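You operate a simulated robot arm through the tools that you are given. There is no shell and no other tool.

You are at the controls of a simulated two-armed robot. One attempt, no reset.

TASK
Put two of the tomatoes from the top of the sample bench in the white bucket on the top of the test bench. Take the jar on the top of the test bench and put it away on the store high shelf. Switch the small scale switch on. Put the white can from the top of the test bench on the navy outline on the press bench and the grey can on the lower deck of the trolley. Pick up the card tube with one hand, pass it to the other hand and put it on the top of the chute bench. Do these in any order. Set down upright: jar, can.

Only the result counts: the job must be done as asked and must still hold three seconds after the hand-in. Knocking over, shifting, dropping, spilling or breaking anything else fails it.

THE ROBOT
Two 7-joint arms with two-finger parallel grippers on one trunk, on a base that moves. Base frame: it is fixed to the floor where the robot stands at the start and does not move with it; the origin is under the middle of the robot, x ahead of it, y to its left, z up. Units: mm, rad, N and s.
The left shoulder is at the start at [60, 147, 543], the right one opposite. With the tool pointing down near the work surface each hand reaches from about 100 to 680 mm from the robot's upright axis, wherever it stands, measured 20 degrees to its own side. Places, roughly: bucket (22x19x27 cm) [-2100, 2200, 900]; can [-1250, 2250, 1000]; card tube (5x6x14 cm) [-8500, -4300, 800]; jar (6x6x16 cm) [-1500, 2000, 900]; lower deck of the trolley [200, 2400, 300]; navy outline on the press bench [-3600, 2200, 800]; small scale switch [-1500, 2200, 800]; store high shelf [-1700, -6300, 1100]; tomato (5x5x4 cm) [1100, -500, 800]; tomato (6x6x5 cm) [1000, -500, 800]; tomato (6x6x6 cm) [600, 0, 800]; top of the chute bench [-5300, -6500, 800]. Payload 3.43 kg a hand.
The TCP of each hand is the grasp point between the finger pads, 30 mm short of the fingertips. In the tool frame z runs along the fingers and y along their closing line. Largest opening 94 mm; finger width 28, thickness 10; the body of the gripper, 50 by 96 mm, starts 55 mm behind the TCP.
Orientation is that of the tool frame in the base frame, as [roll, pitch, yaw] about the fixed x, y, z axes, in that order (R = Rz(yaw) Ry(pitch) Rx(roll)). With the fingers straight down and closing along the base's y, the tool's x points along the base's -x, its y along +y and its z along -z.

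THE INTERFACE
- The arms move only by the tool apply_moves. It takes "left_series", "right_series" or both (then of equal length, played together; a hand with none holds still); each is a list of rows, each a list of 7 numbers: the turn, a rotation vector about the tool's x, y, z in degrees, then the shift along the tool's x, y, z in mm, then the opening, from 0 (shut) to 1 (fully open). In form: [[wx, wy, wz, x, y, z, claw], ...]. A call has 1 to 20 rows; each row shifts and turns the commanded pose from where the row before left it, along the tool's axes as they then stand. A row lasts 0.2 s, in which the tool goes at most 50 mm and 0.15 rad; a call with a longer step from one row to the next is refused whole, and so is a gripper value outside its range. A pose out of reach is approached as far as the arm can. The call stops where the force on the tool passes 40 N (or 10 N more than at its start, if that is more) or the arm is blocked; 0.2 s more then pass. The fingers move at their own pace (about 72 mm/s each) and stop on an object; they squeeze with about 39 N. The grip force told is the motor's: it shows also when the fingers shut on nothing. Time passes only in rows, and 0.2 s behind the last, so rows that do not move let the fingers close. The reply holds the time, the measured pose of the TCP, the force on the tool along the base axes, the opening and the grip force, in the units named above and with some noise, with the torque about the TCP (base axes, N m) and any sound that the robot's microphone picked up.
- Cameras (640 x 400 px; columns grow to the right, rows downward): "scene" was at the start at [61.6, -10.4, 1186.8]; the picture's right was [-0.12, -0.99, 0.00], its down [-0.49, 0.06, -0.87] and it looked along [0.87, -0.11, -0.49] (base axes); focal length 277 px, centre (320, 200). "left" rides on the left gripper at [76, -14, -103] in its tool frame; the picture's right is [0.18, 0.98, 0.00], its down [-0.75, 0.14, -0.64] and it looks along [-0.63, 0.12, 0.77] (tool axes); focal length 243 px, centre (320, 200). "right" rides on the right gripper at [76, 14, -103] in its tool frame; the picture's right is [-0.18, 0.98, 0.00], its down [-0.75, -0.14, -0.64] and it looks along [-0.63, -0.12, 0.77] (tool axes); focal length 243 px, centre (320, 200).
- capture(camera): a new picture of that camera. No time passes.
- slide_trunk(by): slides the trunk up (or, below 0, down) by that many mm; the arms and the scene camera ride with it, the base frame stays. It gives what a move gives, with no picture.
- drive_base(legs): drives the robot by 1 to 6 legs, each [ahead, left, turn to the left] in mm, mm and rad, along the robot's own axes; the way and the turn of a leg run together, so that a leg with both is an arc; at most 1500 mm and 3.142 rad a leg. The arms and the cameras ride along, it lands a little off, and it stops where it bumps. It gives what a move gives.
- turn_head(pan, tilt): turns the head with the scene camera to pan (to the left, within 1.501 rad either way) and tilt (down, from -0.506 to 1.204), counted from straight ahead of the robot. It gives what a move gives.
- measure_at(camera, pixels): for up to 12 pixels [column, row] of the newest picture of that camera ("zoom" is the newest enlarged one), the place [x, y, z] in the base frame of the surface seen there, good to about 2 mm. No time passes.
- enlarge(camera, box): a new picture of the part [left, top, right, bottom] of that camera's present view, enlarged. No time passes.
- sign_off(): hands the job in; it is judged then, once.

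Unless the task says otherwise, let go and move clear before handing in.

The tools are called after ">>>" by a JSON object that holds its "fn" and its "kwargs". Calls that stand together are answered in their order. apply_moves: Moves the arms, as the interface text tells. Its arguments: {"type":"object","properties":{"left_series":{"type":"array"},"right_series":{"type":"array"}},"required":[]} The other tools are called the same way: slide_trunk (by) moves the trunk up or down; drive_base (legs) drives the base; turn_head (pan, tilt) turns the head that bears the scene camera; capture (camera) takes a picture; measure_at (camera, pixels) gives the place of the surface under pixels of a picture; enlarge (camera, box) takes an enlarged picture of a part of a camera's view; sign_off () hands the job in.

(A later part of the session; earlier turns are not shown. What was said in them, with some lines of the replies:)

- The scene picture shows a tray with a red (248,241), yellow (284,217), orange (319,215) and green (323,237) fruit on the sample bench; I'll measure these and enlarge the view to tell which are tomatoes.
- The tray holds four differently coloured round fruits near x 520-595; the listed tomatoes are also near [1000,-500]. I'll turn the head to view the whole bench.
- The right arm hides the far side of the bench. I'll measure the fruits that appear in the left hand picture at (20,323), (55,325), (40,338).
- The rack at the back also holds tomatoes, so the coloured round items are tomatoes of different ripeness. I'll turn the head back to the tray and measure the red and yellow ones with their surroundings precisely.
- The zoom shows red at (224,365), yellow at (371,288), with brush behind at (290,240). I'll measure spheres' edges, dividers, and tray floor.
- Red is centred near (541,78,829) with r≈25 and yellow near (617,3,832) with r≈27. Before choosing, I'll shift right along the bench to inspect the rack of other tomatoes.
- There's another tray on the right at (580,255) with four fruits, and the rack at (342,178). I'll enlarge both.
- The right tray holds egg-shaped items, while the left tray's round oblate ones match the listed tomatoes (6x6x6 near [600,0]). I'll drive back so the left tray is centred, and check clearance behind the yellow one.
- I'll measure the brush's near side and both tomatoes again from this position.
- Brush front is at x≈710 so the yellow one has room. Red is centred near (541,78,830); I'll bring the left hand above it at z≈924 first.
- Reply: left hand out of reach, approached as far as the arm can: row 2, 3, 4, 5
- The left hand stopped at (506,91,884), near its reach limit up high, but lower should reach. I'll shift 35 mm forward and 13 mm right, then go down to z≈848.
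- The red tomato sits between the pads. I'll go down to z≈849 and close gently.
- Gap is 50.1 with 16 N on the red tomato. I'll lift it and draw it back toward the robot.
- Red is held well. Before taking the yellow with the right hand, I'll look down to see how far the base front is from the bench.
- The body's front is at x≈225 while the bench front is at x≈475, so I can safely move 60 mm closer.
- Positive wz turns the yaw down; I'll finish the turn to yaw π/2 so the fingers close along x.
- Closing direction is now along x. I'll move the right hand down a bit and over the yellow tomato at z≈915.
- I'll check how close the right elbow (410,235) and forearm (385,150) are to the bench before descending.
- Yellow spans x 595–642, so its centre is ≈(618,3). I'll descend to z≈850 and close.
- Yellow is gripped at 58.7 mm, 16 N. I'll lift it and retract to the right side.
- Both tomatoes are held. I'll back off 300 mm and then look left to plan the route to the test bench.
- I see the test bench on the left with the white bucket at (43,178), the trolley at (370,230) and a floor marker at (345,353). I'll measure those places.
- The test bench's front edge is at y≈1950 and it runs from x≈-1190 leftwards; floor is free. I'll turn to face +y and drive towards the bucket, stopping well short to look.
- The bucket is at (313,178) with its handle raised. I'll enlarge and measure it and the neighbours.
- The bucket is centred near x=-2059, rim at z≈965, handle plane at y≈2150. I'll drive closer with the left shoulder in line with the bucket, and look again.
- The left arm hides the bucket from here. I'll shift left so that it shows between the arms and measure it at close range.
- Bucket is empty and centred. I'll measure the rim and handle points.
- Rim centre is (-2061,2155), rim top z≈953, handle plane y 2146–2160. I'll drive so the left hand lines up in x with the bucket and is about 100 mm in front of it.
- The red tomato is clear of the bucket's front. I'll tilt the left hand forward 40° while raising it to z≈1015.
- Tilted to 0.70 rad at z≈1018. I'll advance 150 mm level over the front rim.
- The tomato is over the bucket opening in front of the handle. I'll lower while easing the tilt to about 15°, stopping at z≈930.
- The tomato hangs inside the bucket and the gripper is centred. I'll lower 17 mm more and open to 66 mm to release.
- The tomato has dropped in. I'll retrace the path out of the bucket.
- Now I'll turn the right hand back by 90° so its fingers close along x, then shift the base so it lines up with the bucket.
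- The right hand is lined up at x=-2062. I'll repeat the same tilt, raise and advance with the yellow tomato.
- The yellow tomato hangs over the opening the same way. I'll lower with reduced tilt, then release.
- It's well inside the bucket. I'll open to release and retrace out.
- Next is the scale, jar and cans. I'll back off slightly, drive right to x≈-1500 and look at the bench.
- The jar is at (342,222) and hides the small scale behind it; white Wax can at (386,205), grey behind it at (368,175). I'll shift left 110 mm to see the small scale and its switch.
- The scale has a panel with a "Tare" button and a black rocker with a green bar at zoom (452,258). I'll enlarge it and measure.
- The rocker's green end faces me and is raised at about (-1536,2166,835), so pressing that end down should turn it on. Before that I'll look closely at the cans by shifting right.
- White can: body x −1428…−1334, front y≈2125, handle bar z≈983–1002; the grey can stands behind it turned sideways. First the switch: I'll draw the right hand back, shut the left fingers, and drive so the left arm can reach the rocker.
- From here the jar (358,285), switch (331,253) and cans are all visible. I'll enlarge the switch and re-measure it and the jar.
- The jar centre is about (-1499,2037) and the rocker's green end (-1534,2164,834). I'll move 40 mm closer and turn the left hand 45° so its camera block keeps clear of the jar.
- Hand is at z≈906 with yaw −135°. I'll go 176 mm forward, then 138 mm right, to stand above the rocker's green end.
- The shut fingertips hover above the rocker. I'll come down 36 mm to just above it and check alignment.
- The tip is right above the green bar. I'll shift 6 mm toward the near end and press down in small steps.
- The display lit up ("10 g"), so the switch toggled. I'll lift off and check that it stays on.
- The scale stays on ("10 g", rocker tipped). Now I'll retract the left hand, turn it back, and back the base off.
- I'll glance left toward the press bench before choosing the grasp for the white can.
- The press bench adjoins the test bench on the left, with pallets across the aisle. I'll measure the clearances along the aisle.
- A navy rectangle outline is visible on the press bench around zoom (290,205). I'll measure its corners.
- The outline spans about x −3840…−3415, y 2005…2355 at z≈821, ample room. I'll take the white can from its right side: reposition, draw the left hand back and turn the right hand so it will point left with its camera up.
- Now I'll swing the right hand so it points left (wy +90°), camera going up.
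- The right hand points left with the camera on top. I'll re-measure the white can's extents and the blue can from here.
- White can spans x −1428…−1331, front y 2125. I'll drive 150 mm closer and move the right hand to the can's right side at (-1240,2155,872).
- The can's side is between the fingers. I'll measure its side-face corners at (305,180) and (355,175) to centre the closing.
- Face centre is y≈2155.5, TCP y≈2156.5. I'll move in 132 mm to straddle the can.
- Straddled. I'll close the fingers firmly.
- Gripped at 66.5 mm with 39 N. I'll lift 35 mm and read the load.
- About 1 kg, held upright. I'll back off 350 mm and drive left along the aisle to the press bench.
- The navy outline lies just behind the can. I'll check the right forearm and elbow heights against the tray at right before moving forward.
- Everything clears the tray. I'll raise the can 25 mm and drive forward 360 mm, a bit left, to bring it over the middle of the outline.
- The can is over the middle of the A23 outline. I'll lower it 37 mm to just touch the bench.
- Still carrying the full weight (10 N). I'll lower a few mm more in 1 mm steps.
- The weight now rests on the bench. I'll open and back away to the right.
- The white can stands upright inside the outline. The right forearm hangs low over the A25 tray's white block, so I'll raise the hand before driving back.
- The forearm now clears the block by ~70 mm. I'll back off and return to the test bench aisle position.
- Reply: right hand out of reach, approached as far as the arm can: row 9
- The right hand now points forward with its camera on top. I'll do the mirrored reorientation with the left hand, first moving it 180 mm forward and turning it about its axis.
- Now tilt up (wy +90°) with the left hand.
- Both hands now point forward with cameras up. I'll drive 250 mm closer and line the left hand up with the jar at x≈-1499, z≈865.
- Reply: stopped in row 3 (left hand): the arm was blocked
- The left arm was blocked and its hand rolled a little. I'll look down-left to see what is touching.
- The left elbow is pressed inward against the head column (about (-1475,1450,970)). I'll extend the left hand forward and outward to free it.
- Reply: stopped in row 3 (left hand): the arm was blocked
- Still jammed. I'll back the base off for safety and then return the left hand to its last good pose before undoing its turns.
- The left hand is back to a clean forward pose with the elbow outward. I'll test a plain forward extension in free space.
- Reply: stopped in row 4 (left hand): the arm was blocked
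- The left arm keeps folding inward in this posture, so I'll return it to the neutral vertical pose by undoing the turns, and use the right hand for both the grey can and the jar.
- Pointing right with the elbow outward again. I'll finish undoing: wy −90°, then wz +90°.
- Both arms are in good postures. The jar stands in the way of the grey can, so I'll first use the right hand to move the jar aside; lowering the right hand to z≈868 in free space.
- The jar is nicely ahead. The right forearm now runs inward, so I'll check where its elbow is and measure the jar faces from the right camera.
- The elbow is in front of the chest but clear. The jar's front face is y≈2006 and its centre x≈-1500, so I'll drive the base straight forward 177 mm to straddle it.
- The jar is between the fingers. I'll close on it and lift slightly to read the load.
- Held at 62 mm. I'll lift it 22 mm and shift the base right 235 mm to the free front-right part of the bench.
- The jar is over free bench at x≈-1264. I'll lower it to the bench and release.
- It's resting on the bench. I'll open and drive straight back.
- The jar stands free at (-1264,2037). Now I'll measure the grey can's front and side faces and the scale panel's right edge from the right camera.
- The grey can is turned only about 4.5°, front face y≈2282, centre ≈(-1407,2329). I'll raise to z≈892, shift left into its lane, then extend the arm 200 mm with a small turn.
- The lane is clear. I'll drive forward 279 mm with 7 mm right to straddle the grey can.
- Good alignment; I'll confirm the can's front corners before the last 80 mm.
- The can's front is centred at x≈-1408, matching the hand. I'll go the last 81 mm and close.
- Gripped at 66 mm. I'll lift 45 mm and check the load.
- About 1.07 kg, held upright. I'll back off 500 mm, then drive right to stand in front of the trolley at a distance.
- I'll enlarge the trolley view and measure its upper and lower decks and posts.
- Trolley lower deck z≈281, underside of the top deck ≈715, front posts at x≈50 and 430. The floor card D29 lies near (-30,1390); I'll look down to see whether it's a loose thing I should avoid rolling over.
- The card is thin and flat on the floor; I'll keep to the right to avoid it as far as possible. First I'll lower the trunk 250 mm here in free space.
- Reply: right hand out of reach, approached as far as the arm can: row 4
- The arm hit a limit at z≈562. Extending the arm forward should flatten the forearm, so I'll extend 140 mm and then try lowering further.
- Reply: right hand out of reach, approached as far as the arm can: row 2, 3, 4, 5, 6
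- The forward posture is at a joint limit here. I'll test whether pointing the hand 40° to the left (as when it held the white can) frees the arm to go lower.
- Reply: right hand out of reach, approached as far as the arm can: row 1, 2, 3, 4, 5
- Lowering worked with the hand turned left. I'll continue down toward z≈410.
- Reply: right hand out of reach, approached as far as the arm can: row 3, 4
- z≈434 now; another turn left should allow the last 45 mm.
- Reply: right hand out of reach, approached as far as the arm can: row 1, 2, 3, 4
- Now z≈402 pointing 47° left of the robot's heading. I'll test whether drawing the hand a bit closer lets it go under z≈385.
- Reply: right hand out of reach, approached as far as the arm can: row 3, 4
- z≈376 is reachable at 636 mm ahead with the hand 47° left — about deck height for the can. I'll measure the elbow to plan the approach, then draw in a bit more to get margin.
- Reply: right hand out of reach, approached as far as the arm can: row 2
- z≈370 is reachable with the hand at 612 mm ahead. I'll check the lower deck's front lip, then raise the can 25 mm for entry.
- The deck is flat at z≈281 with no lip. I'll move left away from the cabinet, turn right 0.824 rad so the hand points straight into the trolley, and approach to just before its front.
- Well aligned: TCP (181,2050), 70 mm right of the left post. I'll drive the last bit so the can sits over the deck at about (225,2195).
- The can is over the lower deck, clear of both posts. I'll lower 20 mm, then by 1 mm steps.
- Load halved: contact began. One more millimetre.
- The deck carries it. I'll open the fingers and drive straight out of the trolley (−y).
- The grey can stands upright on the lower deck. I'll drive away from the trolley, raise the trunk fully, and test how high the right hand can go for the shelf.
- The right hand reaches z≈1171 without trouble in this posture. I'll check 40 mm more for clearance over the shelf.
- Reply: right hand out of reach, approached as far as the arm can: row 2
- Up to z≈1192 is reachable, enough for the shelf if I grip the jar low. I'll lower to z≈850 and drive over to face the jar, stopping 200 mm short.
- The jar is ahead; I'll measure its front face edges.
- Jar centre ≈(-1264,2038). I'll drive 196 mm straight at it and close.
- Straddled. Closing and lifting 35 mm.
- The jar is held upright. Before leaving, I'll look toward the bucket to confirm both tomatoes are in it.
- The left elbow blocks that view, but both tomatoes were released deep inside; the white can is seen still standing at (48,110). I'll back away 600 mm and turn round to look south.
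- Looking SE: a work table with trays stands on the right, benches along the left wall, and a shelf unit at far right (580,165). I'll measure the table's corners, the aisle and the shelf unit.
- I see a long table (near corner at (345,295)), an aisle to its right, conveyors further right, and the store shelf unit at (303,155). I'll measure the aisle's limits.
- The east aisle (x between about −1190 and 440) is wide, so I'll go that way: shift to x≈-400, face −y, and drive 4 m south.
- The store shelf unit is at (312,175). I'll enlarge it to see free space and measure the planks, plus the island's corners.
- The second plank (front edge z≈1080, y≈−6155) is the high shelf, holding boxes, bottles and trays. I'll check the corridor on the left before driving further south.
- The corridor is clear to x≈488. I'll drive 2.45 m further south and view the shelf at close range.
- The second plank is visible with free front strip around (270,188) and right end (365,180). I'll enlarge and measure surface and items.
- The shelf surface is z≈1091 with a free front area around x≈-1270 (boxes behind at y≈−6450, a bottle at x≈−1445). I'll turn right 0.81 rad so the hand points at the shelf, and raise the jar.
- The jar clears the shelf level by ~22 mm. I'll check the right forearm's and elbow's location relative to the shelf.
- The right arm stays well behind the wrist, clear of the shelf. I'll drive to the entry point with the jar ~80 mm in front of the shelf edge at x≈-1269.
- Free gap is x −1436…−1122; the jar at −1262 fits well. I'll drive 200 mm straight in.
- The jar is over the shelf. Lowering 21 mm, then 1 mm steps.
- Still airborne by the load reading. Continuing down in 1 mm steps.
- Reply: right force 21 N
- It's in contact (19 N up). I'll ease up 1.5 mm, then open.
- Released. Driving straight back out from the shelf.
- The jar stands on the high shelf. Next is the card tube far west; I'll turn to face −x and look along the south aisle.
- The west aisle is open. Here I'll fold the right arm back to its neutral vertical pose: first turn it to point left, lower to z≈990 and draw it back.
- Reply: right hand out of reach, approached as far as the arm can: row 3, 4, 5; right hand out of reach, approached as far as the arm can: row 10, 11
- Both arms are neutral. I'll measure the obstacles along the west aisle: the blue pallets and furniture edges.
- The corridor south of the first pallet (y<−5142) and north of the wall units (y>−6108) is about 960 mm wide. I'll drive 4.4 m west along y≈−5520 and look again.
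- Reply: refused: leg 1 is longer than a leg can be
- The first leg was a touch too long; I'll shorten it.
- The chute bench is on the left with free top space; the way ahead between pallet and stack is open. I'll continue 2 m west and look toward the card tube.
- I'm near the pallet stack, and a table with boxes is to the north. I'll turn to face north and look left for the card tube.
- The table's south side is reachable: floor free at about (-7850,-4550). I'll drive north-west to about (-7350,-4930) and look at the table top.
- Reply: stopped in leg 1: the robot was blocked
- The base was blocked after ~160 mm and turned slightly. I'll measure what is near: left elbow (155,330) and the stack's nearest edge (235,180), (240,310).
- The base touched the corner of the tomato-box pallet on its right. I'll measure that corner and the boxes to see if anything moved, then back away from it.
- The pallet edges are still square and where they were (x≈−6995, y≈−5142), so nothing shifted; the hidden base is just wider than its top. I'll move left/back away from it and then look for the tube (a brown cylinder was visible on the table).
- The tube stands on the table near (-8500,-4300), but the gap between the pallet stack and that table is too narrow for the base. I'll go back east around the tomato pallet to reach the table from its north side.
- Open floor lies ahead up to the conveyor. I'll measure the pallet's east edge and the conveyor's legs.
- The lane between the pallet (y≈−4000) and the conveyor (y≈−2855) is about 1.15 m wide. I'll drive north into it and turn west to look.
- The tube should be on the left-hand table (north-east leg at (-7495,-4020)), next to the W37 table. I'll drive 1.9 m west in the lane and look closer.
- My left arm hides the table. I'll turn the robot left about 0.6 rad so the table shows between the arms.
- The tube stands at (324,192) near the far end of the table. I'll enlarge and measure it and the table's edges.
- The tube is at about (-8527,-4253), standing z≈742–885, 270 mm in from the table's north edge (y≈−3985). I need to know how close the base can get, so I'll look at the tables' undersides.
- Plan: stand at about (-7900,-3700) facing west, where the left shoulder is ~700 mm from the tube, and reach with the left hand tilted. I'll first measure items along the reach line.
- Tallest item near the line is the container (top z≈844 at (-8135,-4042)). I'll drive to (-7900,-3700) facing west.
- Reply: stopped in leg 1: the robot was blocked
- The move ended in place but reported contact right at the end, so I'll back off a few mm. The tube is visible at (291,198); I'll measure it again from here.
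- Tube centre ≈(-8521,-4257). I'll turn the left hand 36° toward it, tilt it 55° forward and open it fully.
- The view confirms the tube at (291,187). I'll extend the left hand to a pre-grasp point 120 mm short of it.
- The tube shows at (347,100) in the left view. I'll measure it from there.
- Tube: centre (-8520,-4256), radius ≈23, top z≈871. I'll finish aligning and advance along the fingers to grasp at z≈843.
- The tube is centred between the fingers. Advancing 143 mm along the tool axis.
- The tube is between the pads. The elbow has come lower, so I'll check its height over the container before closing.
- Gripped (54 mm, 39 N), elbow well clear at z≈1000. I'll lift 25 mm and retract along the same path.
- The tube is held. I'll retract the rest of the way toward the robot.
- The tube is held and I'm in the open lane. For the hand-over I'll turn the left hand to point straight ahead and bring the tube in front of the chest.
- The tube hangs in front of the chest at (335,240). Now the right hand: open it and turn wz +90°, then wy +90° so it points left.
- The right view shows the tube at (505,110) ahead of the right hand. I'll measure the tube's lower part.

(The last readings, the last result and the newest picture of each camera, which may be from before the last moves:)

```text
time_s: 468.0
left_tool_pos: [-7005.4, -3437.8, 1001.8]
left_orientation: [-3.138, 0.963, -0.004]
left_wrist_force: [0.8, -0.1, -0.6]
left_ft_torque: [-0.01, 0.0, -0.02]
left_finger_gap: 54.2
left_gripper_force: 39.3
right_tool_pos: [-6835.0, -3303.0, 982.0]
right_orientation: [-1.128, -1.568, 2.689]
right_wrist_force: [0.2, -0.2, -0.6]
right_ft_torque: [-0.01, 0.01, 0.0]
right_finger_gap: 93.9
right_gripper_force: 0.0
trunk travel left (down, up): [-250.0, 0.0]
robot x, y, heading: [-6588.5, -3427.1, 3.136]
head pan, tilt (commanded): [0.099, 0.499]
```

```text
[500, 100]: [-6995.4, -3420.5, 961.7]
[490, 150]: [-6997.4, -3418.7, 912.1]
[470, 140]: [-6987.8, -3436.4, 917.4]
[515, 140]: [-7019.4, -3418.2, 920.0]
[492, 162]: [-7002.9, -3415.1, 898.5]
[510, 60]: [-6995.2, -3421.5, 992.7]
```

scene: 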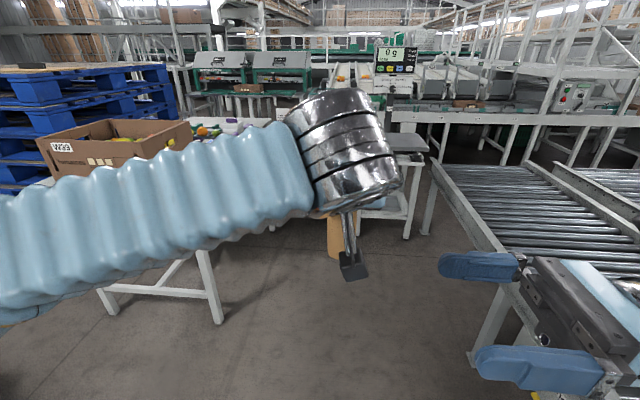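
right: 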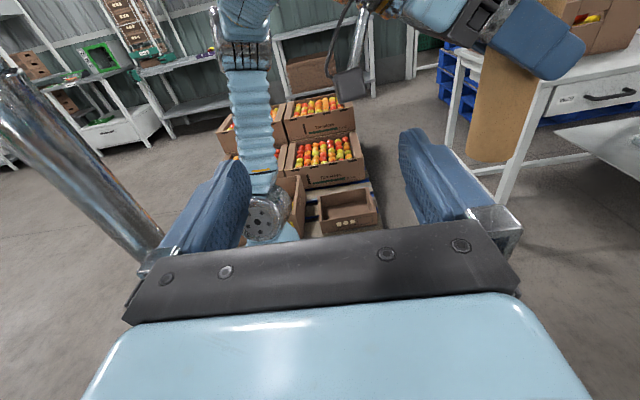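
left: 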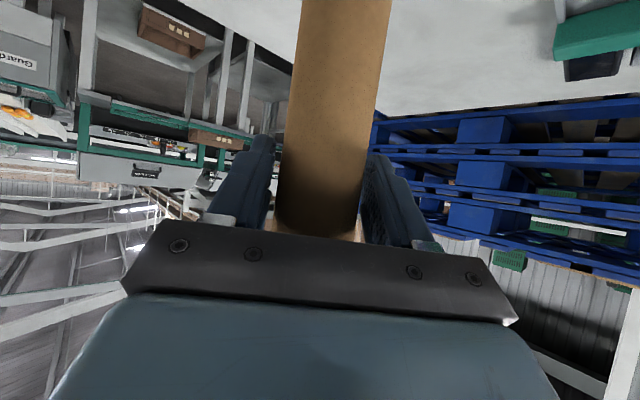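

Tube centre ≈(-7006,-3440), bottom z≈898. I'll move the right hand ahead to the tube's plane at z≈940, then check before moving in.

>>> {"fn": "apply_moves", "kwargs": {"right_series": [[0, 0, 0, -10.5, 43, 0, 1], [0, 0, 0, -10.5, 43, 0, 1], [0, 0, 0, -10.5, 43, 0, 1], [0, 0, 0, -10.5, 42, 0, 1]]}}

>>> {"fn": "capture", "kwargs": {"camera": "right"}}

```text
time_s: 469.0
left_tool_pos: [-7005.4, -3439.2, 1001.0]
left_orientation: [-3.136, 0.962, -0.005]
left_wrist_force: [0.8, -0.2, 0.1]
left_ft_torque: [0.03, 0.0, 0.03]
left_finger_gap: 54.2
left_gripper_force: 39.5
right_tool_pos: [-7005.4, -3300.8, 938.7]
right_orientation: [-1.852, -1.569, -2.869]
right_wrist_force: [0.6, -0.1, 0.0]
right_ft_torque: [0.02, -0.01, -0.03]
right_finger_gap: 94.0
right_gripper_force: 0.0
trunk travel left (down, up): [-250.0, 0.0]
robot x, y, heading: [-6586.8, -3428.0, 3.136]
head pan, tilt (commanded): [0.099, 0.499]
```

```text
taken
```

right: 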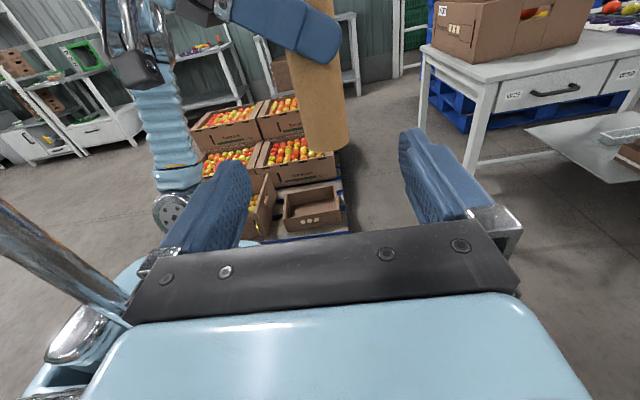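

Aligned. Moving the right hand in 137 mm to straddle the tube's lower part.

>>> {"fn": "apply_moves", "kwargs": {"right_series": [[0, 0, 0, 0, 0, 35, 1], [0, 0, 0, 0, 0, 35, 1], [0, 0, 0, 0, 0, 34, 1], [0, 0, 0, 0, 0, 32, 1]]}}

>>> {"fn": "capture", "kwargs": {"camera": "right"}}

>>> {"fn": "capture", "kwargs": {"camera": "scene"}}

```text
time_s: 470.0
left_tool_pos: [-7005.7, -3439.2, 1001.0]
left_orientation: [-3.137, 0.961, -0.007]
left_wrist_force: [-0.2, 0.0, -0.5]
left_ft_torque: [0.0, 0.02, 0.02]
left_finger_gap: 54.4
left_gripper_force: 38.6
right_tool_pos: [-7007.8, -3438.6, 939.5]
right_orientation: [-2.219, -1.569, -2.506]
right_wrist_force: [-0.1, 0.4, 0.0]
right_ft_torque: [0.0, -0.02, 0.0]
right_finger_gap: 94.2
right_gripper_force: 0.0
trunk travel left (down, up): [-250.0, 0.0]
robot x, y, heading: [-6586.0, -3430.5, 3.135]
head pan, tilt (commanded): [0.099, 0.499]
```

```text
taken
```

right: 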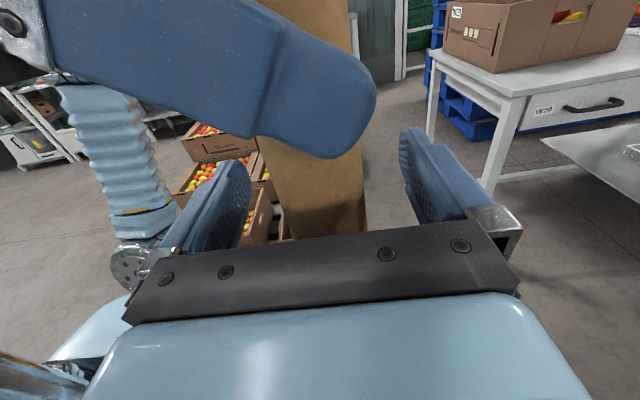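

```text
taken
```

scene: 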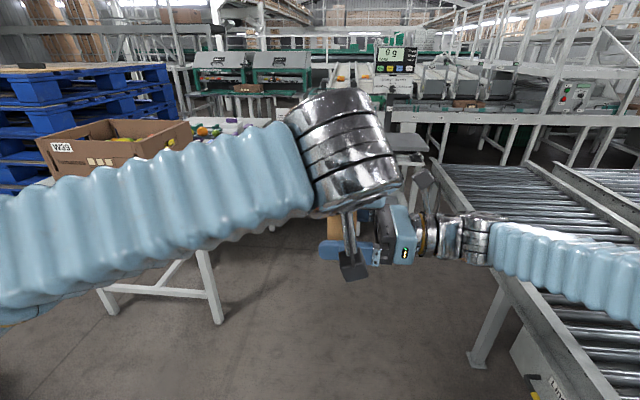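

The right hand straddles the tube below the left fingers. Closing the right hand first.

>>> {"fn": "apply_moves", "kwargs": {"right_series": [[0, 0, 0, 0, 0, 0, 0.6], [0, 0, 0, 0, 0, 0, 0.45], [0, 0, 0, 0, 0, 0, 0.35], [0, 0, 0, 0, 0, 0, 0.35], [0, 0, 0, 0, 0, 0, 0.35]]}}

```text
time_s: 471.2
left_tool_pos: [-7004.7, -3438.8, 1001.1]
left_orientation: [-3.137, 0.962, -0.006]
left_wrist_force: [-0.8, 4.1, -0.5]
left_ft_torque: [-0.01, 0.02, 0.48]
left_finger_gap: 54.1
left_gripper_force: 38.5
right_tool_pos: [-7008.4, -3437.6, 940.2]
right_orientation: [-2.103, -1.567, -2.617]
right_wrist_force: [1.9, -4.2, 0.9]
right_ft_torque: [0.25, 0.13, -0.47]
right_finger_gap: 50.0
right_gripper_force: 39.0
trunk travel left (down, up): [-250.0, 0.0]
robot x, y, heading: [-6589.3, -3430.6, 3.14]
head pan, tilt (commanded): [0.099, 0.499]
```

Both hands hold it (right gap 50 mm, 39 N). Now I'll open the left hand and draw it back along its axis.

>>> {"fn": "apply_moves", "kwargs": {"left_series": [[0, 0, 0, 0, 0, 0, 0.7], [0, 0, 0, 0, 0, 0, 1], [0, 0, 0, 0, 0, 0, 1], [0, 0, 0, 0, 0, 0, 1]], "right_series": [[0, 0, 0, 0, 0, 0, 0.35], [0, 0, 0, 0, 0, 0, 0.35], [0, 0, 0, 0, 0, 0, 0.35], [0, 0, 0, 0, 0, 0, 0.35]]}}

>>> {"fn": "capture", "kwargs": {"camera": "right"}}

```text
time_s: 472.2
left_tool_pos: [-7005.3, -3439.0, 1002.7]
left_orientation: [-3.137, 0.961, -0.004]
left_wrist_force: [0.8, 0.9, -0.3]
left_ft_torque: [0.03, -0.03, 0.0]
left_finger_gap: 93.9
left_gripper_force: 0.1
right_tool_pos: [-7007.7, -3436.8, 940.0]
right_orientation: [-2.031, -1.568, -2.689]
right_wrist_force: [-0.8, -0.4, 0.2]
right_ft_torque: [-0.01, 0.01, 0.01]
right_finger_gap: 49.7
right_gripper_force: 38.9
trunk travel left (down, up): [-250.0, 0.0]
robot x, y, heading: [-6590.2, -3428.4, 3.138]
head pan, tilt (commanded): [0.099, 0.499]
```

```text
taken
```

right: 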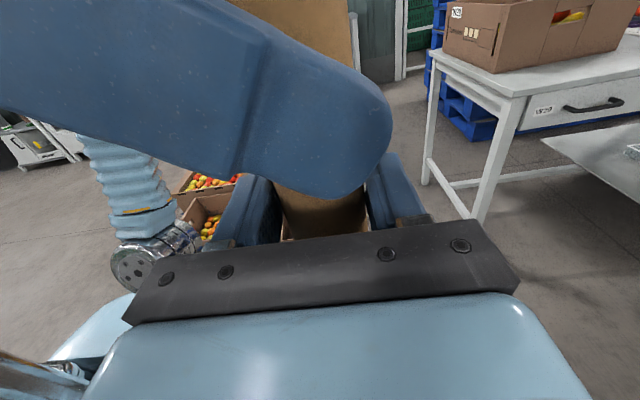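

The right hand alone holds the tube. I'll back the left hand away.

>>> {"fn": "apply_moves", "kwargs": {"left_series": [[0, 0, 0, 0, 0, -25, 1], [0, 0, 0, 0, 0, -25, 1], [0, 0, 0, 17.2, 0, -24.6, 1], [0, 0, 0, 17.2, 0, -24.6, 1], [0, 0, 0, 17.2, 0, -24.6, 1], [0, 0, 0, 17.2, 20, -24.6, 1], [0, 0, 0, 0, 40, 0, 1], [0, 0, 0, 0, 40, 0, 1]]}}

>>> {"fn": "capture", "kwargs": {"camera": "right"}}

>>> {"fn": "capture", "kwargs": {"camera": "scene"}}

```text
time_s: 474.0
left_tool_pos: [-6844.8, -3540.3, 1029.5]
left_orientation: [-3.136, 0.961, -0.005]
left_wrist_force: [-0.2, 1.2, 0.0]
left_ft_torque: [-0.02, 0.0, -0.02]
left_finger_gap: 94.1
left_gripper_force: 0.0
right_tool_pos: [-7008.7, -3437.1, 939.5]
right_orientation: [-1.974, -1.57, -2.747]
right_wrist_force: [0.3, 0.6, 0.7]
right_ft_torque: [-0.04, 0.0, 0.01]
right_finger_gap: 49.3
right_gripper_force: 39.5
trunk travel left (down, up): [-250.0, 0.0]
robot x, y, heading: [-6585.9, -3424.3, 3.136]
head pan, tilt (commanded): [0.099, 0.499]
```

```text
taken
```

right: 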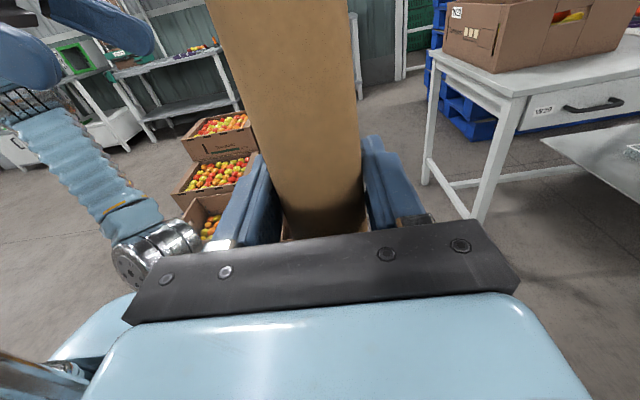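

```text
taken
```

scene: 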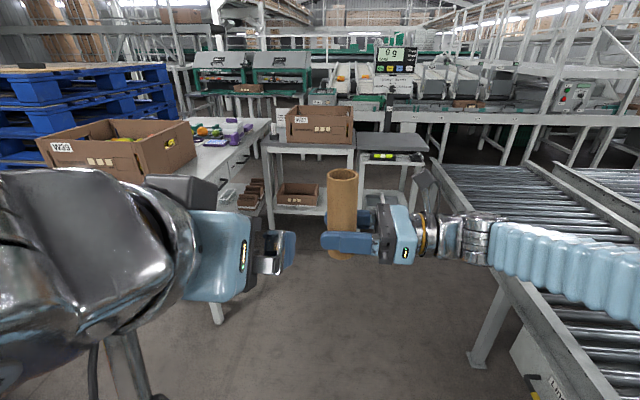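

The hand-over is complete: the right hand holds the tube upright at (341,210). I'll return the left hand to vertical, and extend/turn the right hand to the posture that worked at the shelf.

>>> {"fn": "apply_moves", "kwargs": {"left_series": [[0, 7.9, 0, 7, 0, 4.9, 0.5], [0, 7.9, 0, 6.2, 0, 5.8, 0.5], [0, 7.9, 0, 5.3, 0, 6.6, 0.5], [0, 7.9, 0, 4.4, 0, 7.3, 0.5], [0, 7.9, 0, 3.5, 0, 7.8, 0.5], [0, 7.9, 0, 2.3, 0, 8.2, 0.5], [0, 7.7, 0, 1.2, 0, 8.4, 0.5], [0, 0, 0, 0, 0, 0, 0.5], [0, 0, 0, 0, 0, 0, 0.5]], "right_series": [[0, 0, 0, 0, 47, -12, 0.35], [0, 0, 0, 0, 47, -12, 0.35], [0, 0, 0, 0, 47, -12, 0.35], [0, 0, 0, 0, 46, -13, 0.35], [-8.5, 0, 0, 0, 0, 0, 0.35], [-8.5, 0, 0, 0, 0, 0, 0.35], [-8.5, 0, 0, 0, 0, 0, 0.35], [-8.5, 0, 0, 0, 0, 0, 0.35], [-8.5, 0, 0, 0, 0, 0, 0.35]]}}

>>> {"fn": "capture", "kwargs": {"camera": "scene"}}

```text
time_s: 476.0
left_tool_pos: [-6845.7, -3539.5, 969.2]
left_orientation: [-3.139, -0.001, -0.009]
left_wrist_force: [0.0, 0.8, -0.4]
left_ft_torque: [-0.02, 0.02, -0.03]
left_finger_gap: 47.0
left_gripper_force: 0.1
right_tool_pos: [-7194.2, -3386.2, 939.3]
right_orientation: [3.112, -1.567, -2.297]
right_wrist_force: [0.6, 0.4, -0.7]
right_ft_torque: [-0.01, 0.02, 0.04]
right_finger_gap: 49.4
right_gripper_force: 39.2
trunk travel left (down, up): [-250.0, 0.0]
robot x, y, heading: [-6586.6, -3426.0, 3.135]
head pan, tilt (commanded): [0.099, 0.499]
```

```text
taken
```

scene: 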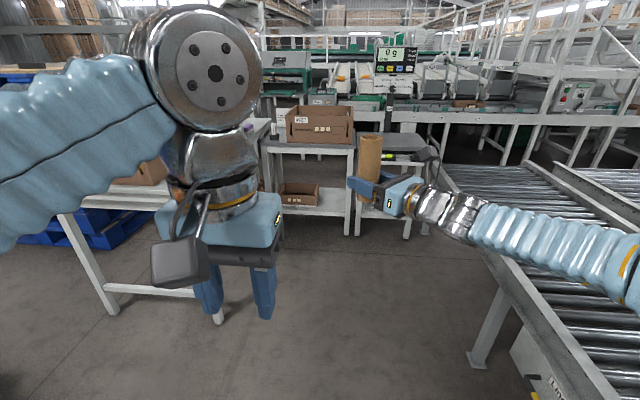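

Both arms are ready. I'll drive back east around the pallet and south to the chute bench.

>>> {"fn": "drive_base", "kwargs": {"legs": [[-1200, 0, 0], [0, 980, 0], [0, 980, 0]]}}

>>> {"fn": "turn_head", "kwargs": {"pan": 1.2, "tilt": 0.4}}

>>> {"fn": "capture", "kwargs": {"camera": "scene"}}

```text
time_s: 491.5
left_tool_pos: [-5663.9, -5507.4, 968.0]
left_orientation: [-3.141, -0.001, -0.015]
left_wrist_force: [0.0, -0.8, -0.6]
left_ft_torque: [-0.01, -0.01, 0.01]
left_finger_gap: 46.9
left_gripper_force: 0.0
right_tool_pos: [-6010.6, -5351.6, 940.7]
right_orientation: [-2.775, -1.57, -2.696]
right_wrist_force: [0.4, 0.2, 0.0]
right_ft_torque: [-0.01, 0.02, -0.02]
right_finger_gap: 48.3
right_gripper_force: 38.7
trunk travel left (down, up): [-250.0, 0.0]
robot x, y, heading: [-5406.9, -5397.0, 3.126]
head pan, tilt (commanded): [0.099, 0.499]
```

```text
time_s: 492.8
left_tool_pos: [-5663.7, -5507.6, 969.3]
left_orientation: [-3.14, 0.0, -0.015]
left_wrist_force: [-1.2, 0.5, -0.3]
left_ft_torque: [0.01, 0.01, -0.03]
left_finger_gap: 47.1
left_gripper_force: 0.0
right_tool_pos: [-6010.9, -5350.6, 939.8]
right_orientation: [-2.823, -1.569, -2.649]
right_wrist_force: [-0.2, -0.3, -0.7]
right_ft_torque: [-0.01, -0.01, 0.0]
right_finger_gap: 48.6
right_gripper_force: 39.1
trunk travel left (down, up): [-250.0, 0.0]
robot x, y, heading: [-5407.7, -5396.7, 3.131]
head pan, tilt (commanded): [1.201, 0.4]
```

```text
taken
```

scene: 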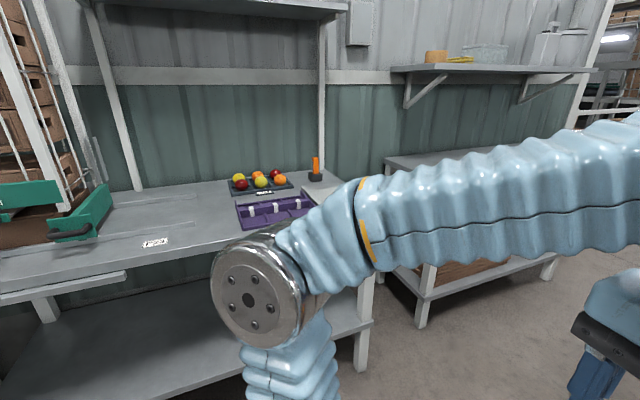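

I'm beside the chute bench. The right gap has crept from 50 to 48.6 mm, so I'll check the tube in the right view.

>>> {"fn": "capture", "kwargs": {"camera": "right"}}

>>> {"fn": "measure_at", "kwargs": {"camera": "scene", "pixels": [[150, 243], [120, 285], [200, 205], [150, 205], [130, 230], [60, 290], [255, 200], [362, 330], [330, 215], [40, 230], [180, 235], [345, 20]]}}

```text
taken
```

right: 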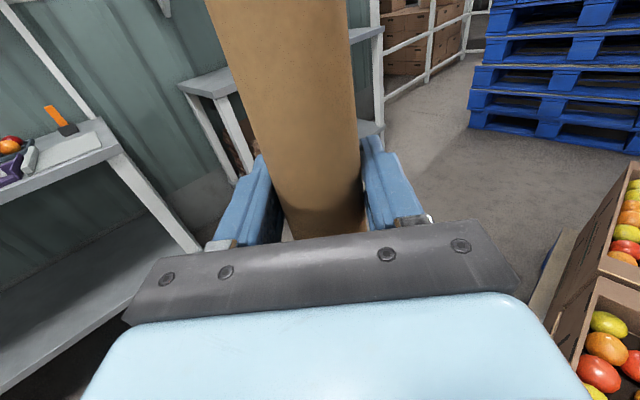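

```text
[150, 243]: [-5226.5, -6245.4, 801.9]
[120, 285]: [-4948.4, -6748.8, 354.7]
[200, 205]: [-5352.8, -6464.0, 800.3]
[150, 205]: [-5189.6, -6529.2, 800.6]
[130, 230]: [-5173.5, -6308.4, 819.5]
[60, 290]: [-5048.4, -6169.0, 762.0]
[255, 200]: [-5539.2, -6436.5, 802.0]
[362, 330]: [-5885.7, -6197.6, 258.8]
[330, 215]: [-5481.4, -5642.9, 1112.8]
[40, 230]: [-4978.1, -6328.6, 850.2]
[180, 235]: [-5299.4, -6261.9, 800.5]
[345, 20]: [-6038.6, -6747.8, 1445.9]
```

The tube is steady. The bench top is z≈800.5 with free space around (-5360,-6290). To keep my left elbow off the neighbouring rack I'll turn the right hand to about 20° left and extend it.

>>> {"fn": "apply_moves", "kwargs": {"right_series": [[-6.8, 0, 0, 0, 0, 0, 0.35], [-6.8, 0, 0, 0, 0, 0, 0.35], [-6.8, 0, 0, 0, 0, 0, 0.35], [-6.8, 0, 0, 0, 0, 0, 0.35], [0, 0, 0, 0, 23, 43, 0.35], [0, 0, 0, 0, 23, 43, 0.35]]}}

>>> {"fn": "capture", "kwargs": {"camera": "right"}}

```text
time_s: 494.2
left_tool_pos: [-5663.7, -5507.5, 969.0]
left_orientation: [-3.141, 0.001, -0.016]
left_wrist_force: [-0.3, 0.2, 0.5]
left_ft_torque: [0.01, 0.04, 0.02]
left_finger_gap: 46.9
left_gripper_force: 0.0
right_tool_pos: [-6109.5, -5352.0, 936.0]
right_orientation: [-2.987, -1.562, -2.813]
right_wrist_force: [-0.1, -0.6, 0.4]
right_ft_torque: [0.01, -0.01, -0.02]
right_finger_gap: 48.7
right_gripper_force: 38.5
right hand out of reach, approached as far as the arm can: row 3, 4
trunk travel left (down, up): [-250.0, 0.0]
robot x, y, heading: [-5406.5, -5395.9, 3.133]
head pan, tilt (commanded): [1.201, 0.4]
```

```text
taken
```

right: 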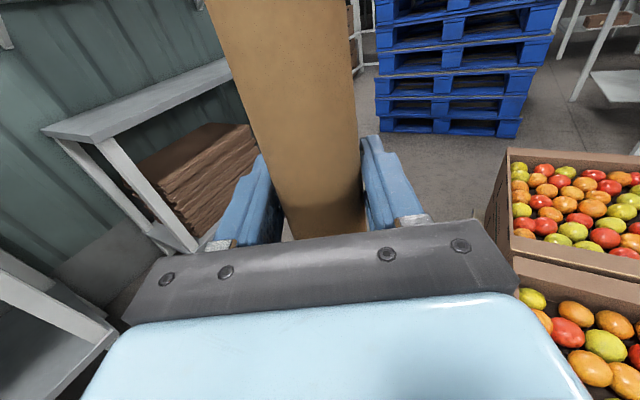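

The hand is now 28° left at 703 mm ahead. I'll turn the robot so it points at the bench, shift east, and approach to just in front of the bench.

>>> {"fn": "drive_base", "kwargs": {"legs": [[0, 0, 1.087], [-190, 354, 0], [101, 54, 0]]}}

>>> {"fn": "turn_head", "kwargs": {"pan": 0.1, "tilt": 0.4}}

>>> {"fn": "capture", "kwargs": {"camera": "scene"}}

>>> {"fn": "capture", "kwargs": {"camera": "right"}}

```text
time_s: 500.3
left_tool_pos: [-5031.6, -5796.6, 969.1]
left_orientation: [-3.139, 0.001, 1.065]
left_wrist_force: [-0.2, 0.6, -0.3]
left_ft_torque: [-0.01, 0.02, 0.0]
left_finger_gap: 47.2
left_gripper_force: 0.0
right_tool_pos: [-5378.2, -6116.8, 937.1]
right_orientation: [-2.948, -1.565, -1.769]
right_wrist_force: [-0.1, 1.1, -1.3]
right_ft_torque: [0.0, -0.02, 0.01]
right_finger_gap: 48.5
right_gripper_force: 39.4
trunk travel left (down, up): [-250.0, 0.0]
robot x, y, heading: [-5008.1, -5517.3, -2.069]
head pan, tilt (commanded): [1.201, 0.4]
```

```text
time_s: 501.6
left_tool_pos: [-5031.3, -5798.6, 968.7]
left_orientation: [-3.14, 0.0, 1.064]
left_wrist_force: [-0.3, 0.0, -0.6]
left_ft_torque: [0.0, 0.02, -0.06]
left_finger_gap: 47.0
left_gripper_force: 0.0
right_tool_pos: [-5377.9, -6117.4, 937.1]
right_orientation: [-2.96, -1.563, -1.757]
right_wrist_force: [0.7, -0.6, -0.8]
right_ft_torque: [-0.02, -0.04, 0.01]
right_finger_gap: 48.6
right_gripper_force: 39.2
trunk travel left (down, up): [-250.0, 0.0]
robot x, y, heading: [-5007.6, -5517.0, -2.077]
head pan, tilt (commanded): [0.099, 0.4]
```

```text
taken
```

scene: 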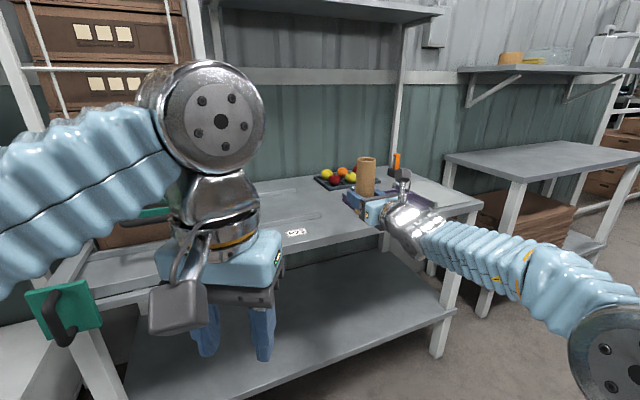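

```text
taken
```

right: 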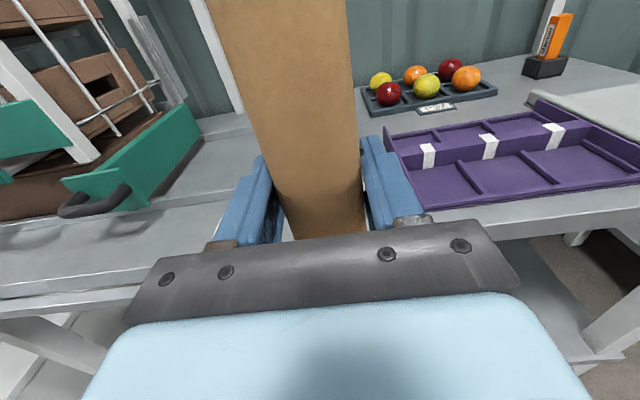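

I'll measure the bench's front edge, the purple tray's near corner and the label to choose the set-down spot.

>>> {"fn": "measure_at", "kwargs": {"camera": "right", "pixels": [[410, 205], [388, 150], [430, 215], [470, 222], [200, 200], [100, 270], [120, 200], [210, 140], [395, 122], [440, 108]]}}

>>> {"fn": "measure_at", "kwargs": {"camera": "scene", "pixels": [[296, 232], [330, 225], [330, 245], [335, 210], [300, 205], [310, 240], [345, 200], [280, 190]]}}

```text
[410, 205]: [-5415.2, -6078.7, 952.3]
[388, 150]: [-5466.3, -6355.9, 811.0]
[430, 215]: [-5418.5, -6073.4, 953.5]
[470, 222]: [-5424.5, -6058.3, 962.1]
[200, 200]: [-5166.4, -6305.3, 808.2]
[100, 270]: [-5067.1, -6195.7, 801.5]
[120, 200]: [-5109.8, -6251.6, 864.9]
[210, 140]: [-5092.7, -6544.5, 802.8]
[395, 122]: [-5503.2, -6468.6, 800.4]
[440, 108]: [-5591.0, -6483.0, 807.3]
```

```text
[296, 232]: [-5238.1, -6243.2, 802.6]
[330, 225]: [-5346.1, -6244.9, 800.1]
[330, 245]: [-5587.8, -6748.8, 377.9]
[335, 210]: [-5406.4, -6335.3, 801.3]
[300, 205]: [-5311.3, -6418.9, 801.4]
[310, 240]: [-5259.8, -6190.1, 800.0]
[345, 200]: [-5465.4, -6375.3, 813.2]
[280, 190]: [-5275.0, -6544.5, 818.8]
```

Bench edge y≈−6190; purple tray's left side x≈−5466; label at (-5238,-6243). I'll bring the tube over (-5350,-6272).

>>> {"fn": "drive_base", "kwargs": {"legs": [[122, 100, 0]]}}

>>> {"fn": "capture", "kwargs": {"camera": "right"}}

>>> {"fn": "capture", "kwargs": {"camera": "scene"}}

```text
time_s: 503.0
left_tool_pos: [-5004.5, -5953.1, 969.1]
left_orientation: [-3.138, -0.001, 1.064]
left_wrist_force: [0.2, 0.5, -0.1]
left_ft_torque: [-0.03, 0.05, 0.01]
left_finger_gap: 47.1
left_gripper_force: 0.2
right_tool_pos: [-5350.8, -6272.4, 937.3]
right_orientation: [-2.956, -1.563, -1.761]
right_wrist_force: [0.7, 0.4, -0.1]
right_ft_torque: [0.02, -0.03, 0.04]
right_finger_gap: 48.6
right_gripper_force: 38.8
trunk travel left (down, up): [-250.0, 0.0]
robot x, y, heading: [-4981.1, -5673.1, -2.069]
head pan, tilt (commanded): [0.099, 0.4]
```

```text
taken
```

right: 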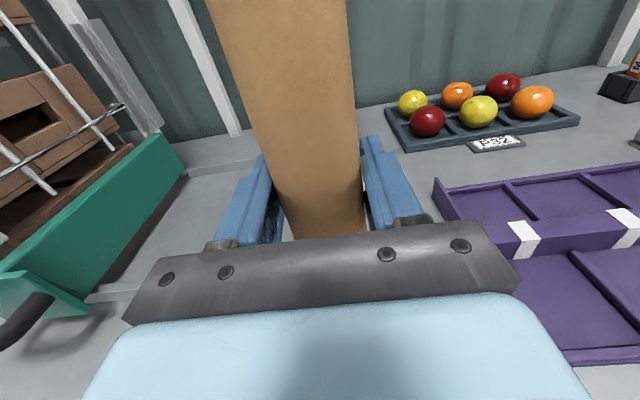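

```text
taken
```

scene: 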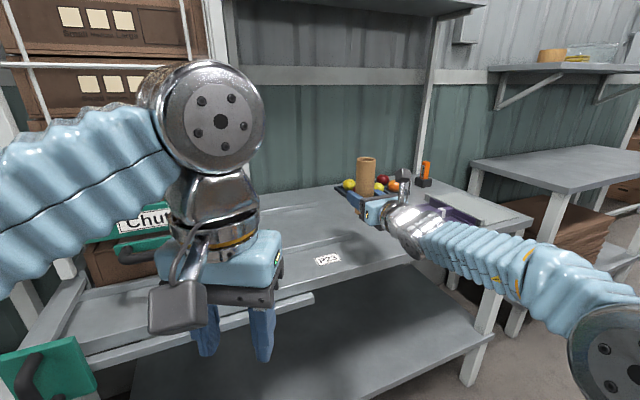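

Over the free spot. Lowering 85 mm, then small steps.

>>> {"fn": "apply_moves", "kwargs": {"right_series": [[0, 0, 0, -25, 0, 0, 0.35], [0, 0, 0, -25, 0, 0, 0.35], [0, 0, 0, -22, 0, 0, 0.35], [0, 0, 0, -12, 0, 0, 0.35], [0, 0, 0, 0, 0, 0, 0.35]]}}

>>> {"fn": "capture", "kwargs": {"camera": "scene"}}

>>> {"fn": "capture", "kwargs": {"camera": "right"}}

```text
time_s: 504.2
left_tool_pos: [-5003.1, -5953.1, 969.3]
left_orientation: [-3.14, -0.001, 1.066]
left_wrist_force: [-0.2, -1.2, 0.1]
left_ft_torque: [-0.01, 0.02, -0.01]
left_finger_gap: 47.1
left_gripper_force: 0.1
right_tool_pos: [-5349.5, -6271.3, 852.8]
right_orientation: [-3.006, -1.564, -1.709]
right_wrist_force: [0.2, 0.8, -0.5]
right_ft_torque: [0.0, -0.02, 0.02]
right_finger_gap: 48.7
right_gripper_force: 38.9
trunk travel left (down, up): [-250.0, 0.0]
robot x, y, heading: [-4977.5, -5675.4, -2.073]
head pan, tilt (commanded): [0.099, 0.4]
```

```text
taken
```

scene: 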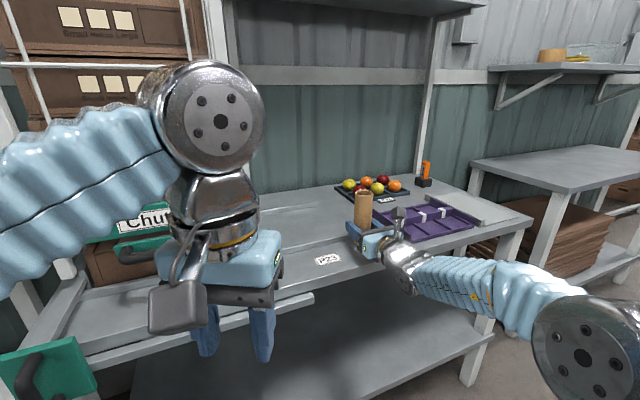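

```text
taken
```

right: 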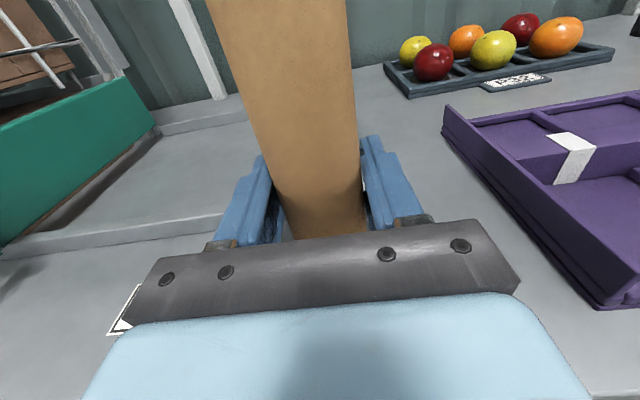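

>>> {"fn": "apply_moves", "kwargs": {"right_series": [[0, 0, 0, -4, 0, 0, 0.35], [0, 0, 0, -2, 0, 0, 0.35], [0, 0, 0, 0, 0, 0, 0.35]]}}

>>> {"fn": "apply_moves", "kwargs": {"right_series": [[0, 0, 0, -1.5, 0, 0, 0.35], [0, 0, 0, 0, 0, 0, 0.35]]}}

>>> {"fn": "apply_moves", "kwargs": {"right_series": [[0, 0, 0, -1.5, 0, 0, 0.35], [0, 0, 0, 0, 0, 0, 0.35]]}}

```text
time_s: 505.0
left_tool_pos: [-5002.9, -5953.8, 968.7]
left_orientation: [-3.139, 0.0, 1.065]
left_wrist_force: [0.2, -0.7, -0.3]
left_ft_torque: [0.02, 0.0, 0.02]
left_finger_gap: 47.2
left_gripper_force: 0.0
right_tool_pos: [-5350.6, -6271.6, 847.3]
right_orientation: [-2.959, -1.562, -1.757]
right_wrist_force: [0.2, -0.1, -0.9]
right_ft_torque: [0.01, 0.01, 0.02]
right_finger_gap: 48.5
right_gripper_force: 38.7
trunk travel left (down, up): [-250.0, 0.0]
robot x, y, heading: [-4976.0, -5675.0, -2.07]
head pan, tilt (commanded): [0.099, 0.4]
```

```text
time_s: 505.6
left_tool_pos: [-5002.2, -5953.3, 968.9]
left_orientation: [-3.14, -0.001, 1.066]
left_wrist_force: [-0.7, 0.3, -0.3]
left_ft_torque: [-0.03, -0.01, -0.01]
left_finger_gap: 47.2
left_gripper_force: 0.1
right_tool_pos: [-5349.0, -6270.7, 846.0]
right_orientation: [-2.966, -1.564, -1.753]
right_wrist_force: [-1.9, -1.6, 3.8]
right_ft_torque: [0.19, 0.08, 0.05]
right_finger_gap: 48.5
right_gripper_force: 39.3
trunk travel left (down, up): [-250.0, 0.0]
robot x, y, heading: [-4977.8, -5672.7, -2.072]
head pan, tilt (commanded): [0.099, 0.4]
```

```text
time_s: 506.2
left_tool_pos: [-5002.4, -5952.3, 969.4]
left_orientation: [-3.141, 0.0, 1.065]
left_wrist_force: [0.6, 1.4, -0.6]
left_ft_torque: [-0.03, -0.01, -0.01]
left_finger_gap: 47.1
left_gripper_force: 0.1
right_tool_pos: [-5350.3, -6270.0, 845.6]
right_orientation: [-2.956, -1.568, -1.763]
right_wrist_force: [-3.3, -2.5, 13.3]
right_ft_torque: [0.75, 0.28, 0.22]
right_finger_gap: 48.5
right_gripper_force: 38.9
trunk travel left (down, up): [-250.0, 0.0]
robot x, y, heading: [-4980.9, -5673.9, -2.072]
head pan, tilt (commanded): [0.099, 0.4]
```

Contact made. I'll ease up 1 mm and open.

>>> {"fn": "apply_moves", "kwargs": {"right_series": [[0, 0, 0, 1, 0, 0, 0.35], [0, 0, 0, 0, 0, 0, 0.35], [0, 0, 0, 0, 0, 0, 0.55], [0, 0, 0, 0, 0, 0, 0.62], [0, 0, 0, 0, 0, 0, 0.8], [0, 0, 0, 0, 0, 0, 1], [0, 0, 0, 0, 0, 0, 1]]}}

>>> {"fn": "capture", "kwargs": {"camera": "right"}}

```text
time_s: 507.8
left_tool_pos: [-5002.4, -5952.2, 969.2]
left_orientation: [-3.14, 0.001, 1.064]
left_wrist_force: [0.2, -0.1, -1.0]
left_ft_torque: [0.02, 0.01, 0.0]
left_finger_gap: 47.0
left_gripper_force: 0.0
right_tool_pos: [-5349.7, -6270.1, 845.5]
right_orientation: [-2.991, -1.567, -1.725]
right_wrist_force: [-7.1, -8.5, 19.0]
right_ft_torque: [0.73, 0.5, 0.48]
right_finger_gap: 94.2
right_gripper_force: 0.0
trunk travel left (down, up): [-250.0, 0.0]
robot x, y, heading: [-4978.5, -5676.2, -2.071]
head pan, tilt (commanded): [0.099, 0.4]
```

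```text
taken
```

right: 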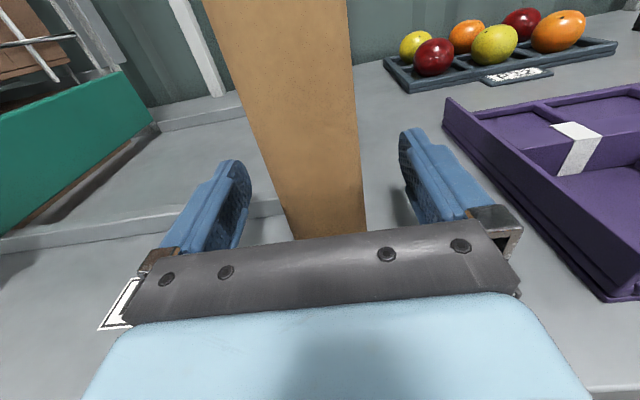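

The tube stands free, but the hand itself is pressing on the bench edge (19 N). I'll raise the hand a little and then back straight out.

>>> {"fn": "apply_moves", "kwargs": {"right_series": [[0, 0, 0, 4, 0, 0, 1], [0, 0, 0, 6, 0, 0, 1], [0, 0, 0, 0, 0, 0, 1]]}}

>>> {"fn": "capture", "kwargs": {"camera": "right"}}

```text
time_s: 508.6
left_tool_pos: [-5003.5, -5952.9, 967.9]
left_orientation: [-3.139, -0.001, 1.065]
left_wrist_force: [-0.5, 0.4, 1.5]
left_ft_torque: [0.0, 0.01, -0.01]
left_finger_gap: 47.1
left_gripper_force: 0.0
right_tool_pos: [-5350.0, -6270.2, 853.3]
right_orientation: [-2.98, -1.562, -1.736]
right_wrist_force: [0.0, -0.1, 0.7]
right_ft_torque: [0.0, -0.01, 0.01]
right_finger_gap: 94.0
right_gripper_force: 0.1
trunk travel left (down, up): [-250.0, 0.0]
robot x, y, heading: [-4977.1, -5675.6, -2.073]
head pan, tilt (commanded): [0.099, 0.4]
```

```text
taken
```

right: 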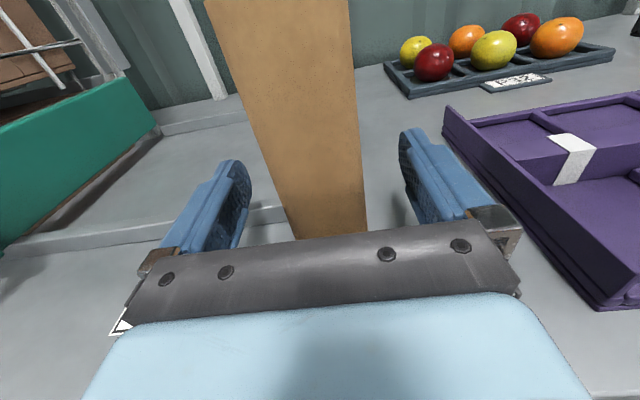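

The tube stands upright. Driving straight back (+y) to clear the hand.

>>> {"fn": "drive_base", "kwargs": {"legs": [[-228, -125, 0]]}}

>>> {"fn": "capture", "kwargs": {"camera": "right"}}

>>> {"fn": "capture", "kwargs": {"camera": "scene"}}

```text
time_s: 510.4
left_tool_pos: [-5005.6, -5694.7, 968.9]
left_orientation: [-3.14, 0.0, 1.062]
left_wrist_force: [-0.4, 0.2, -0.4]
left_ft_torque: [0.03, 0.01, -0.01]
left_finger_gap: 47.1
left_gripper_force: 0.0
right_tool_pos: [-5353.1, -6013.2, 853.2]
right_orientation: [-2.975, -1.562, -1.744]
right_wrist_force: [1.3, 0.3, -0.4]
right_ft_torque: [0.01, -0.01, -0.03]
right_finger_gap: 94.3
right_gripper_force: 0.1
trunk travel left (down, up): [-250.0, 0.0]
robot x, y, heading: [-4985.2, -5418.5, -2.08]
head pan, tilt (commanded): [0.099, 0.4]
```

```text
taken
```

right: 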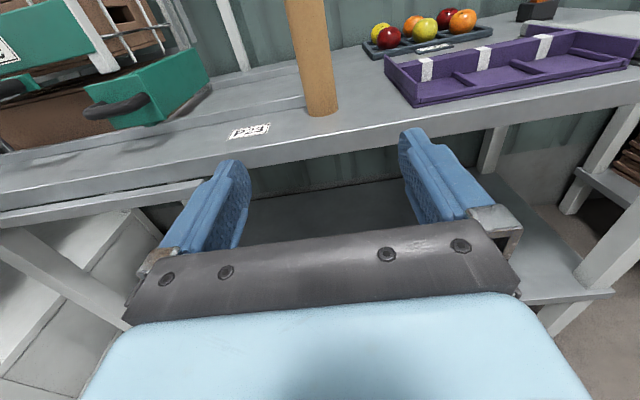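

```text
taken
```

scene: 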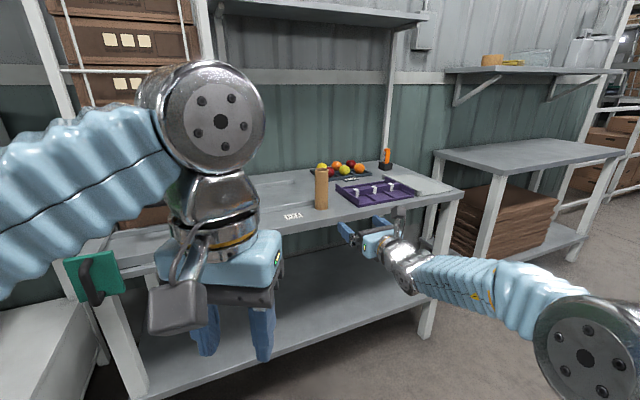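

The card tube stands upright on the chute bench at (321,188), clear of the label and the purple tray, and both hands are empty and clear.

Where each item stands:
- **Tomatoes:** both were released inside the bucket. I couldn't see into it afterwards.
- **Scale:** the switch stayed on, with the display showing "10 g".
- **White can:** upright inside the navy outline.
- **Grey can:** upright on the trolley's lower deck.
- **Jar:** upright on the store high shelf.

On the way to the tube the base bumped the tomato-box pallet; its measured edges had not moved. Next to the tube's table the base also touched something I didn't identify, and I saw nothing moved there. I'm handing in now.

>>> {"fn": "sign_off", "kwargs": {}}

```text
The job is handed in.
```

I finished every step and handed the job in. I haven't been told how it was judged.

| Item | Result |
|---|---|
| Tomatoes | I took a red and a yellow one from the sample bench tray and released both inside the white bucket. I couldn't see into the bucket afterwards, so I haven't confirmed they are in there. |
| Jar | It is upright on the store high shelf, about 80 mm back from the front edge. |
| Scale switch | It is on and stayed on; the display reads "10 g". |
| White can | It is upright inside the navy outline on the press bench. |
| Grey can | It is upright on the trolley's lower deck. |
| Card tube | I picked it up with the left hand, passed it directly to the right and stood it upright on the chute bench. |

- **Bumps:** The base bumped the pallet of tomato boxes on the way to the tube; its measured edges were still square and in place. Near the tube's table the base also touched something I couldn't identify, and I saw nothing moved there.
- **Hand on bench:** While setting the tube down, the right hand pressed briefly on the chute bench edge. The tube stayed upright.
- **Choice of tomatoes:** The sample bench held round fruit in several colours. I treated the round ones as tomatoes, because the task's position list put a tomato at that tray.
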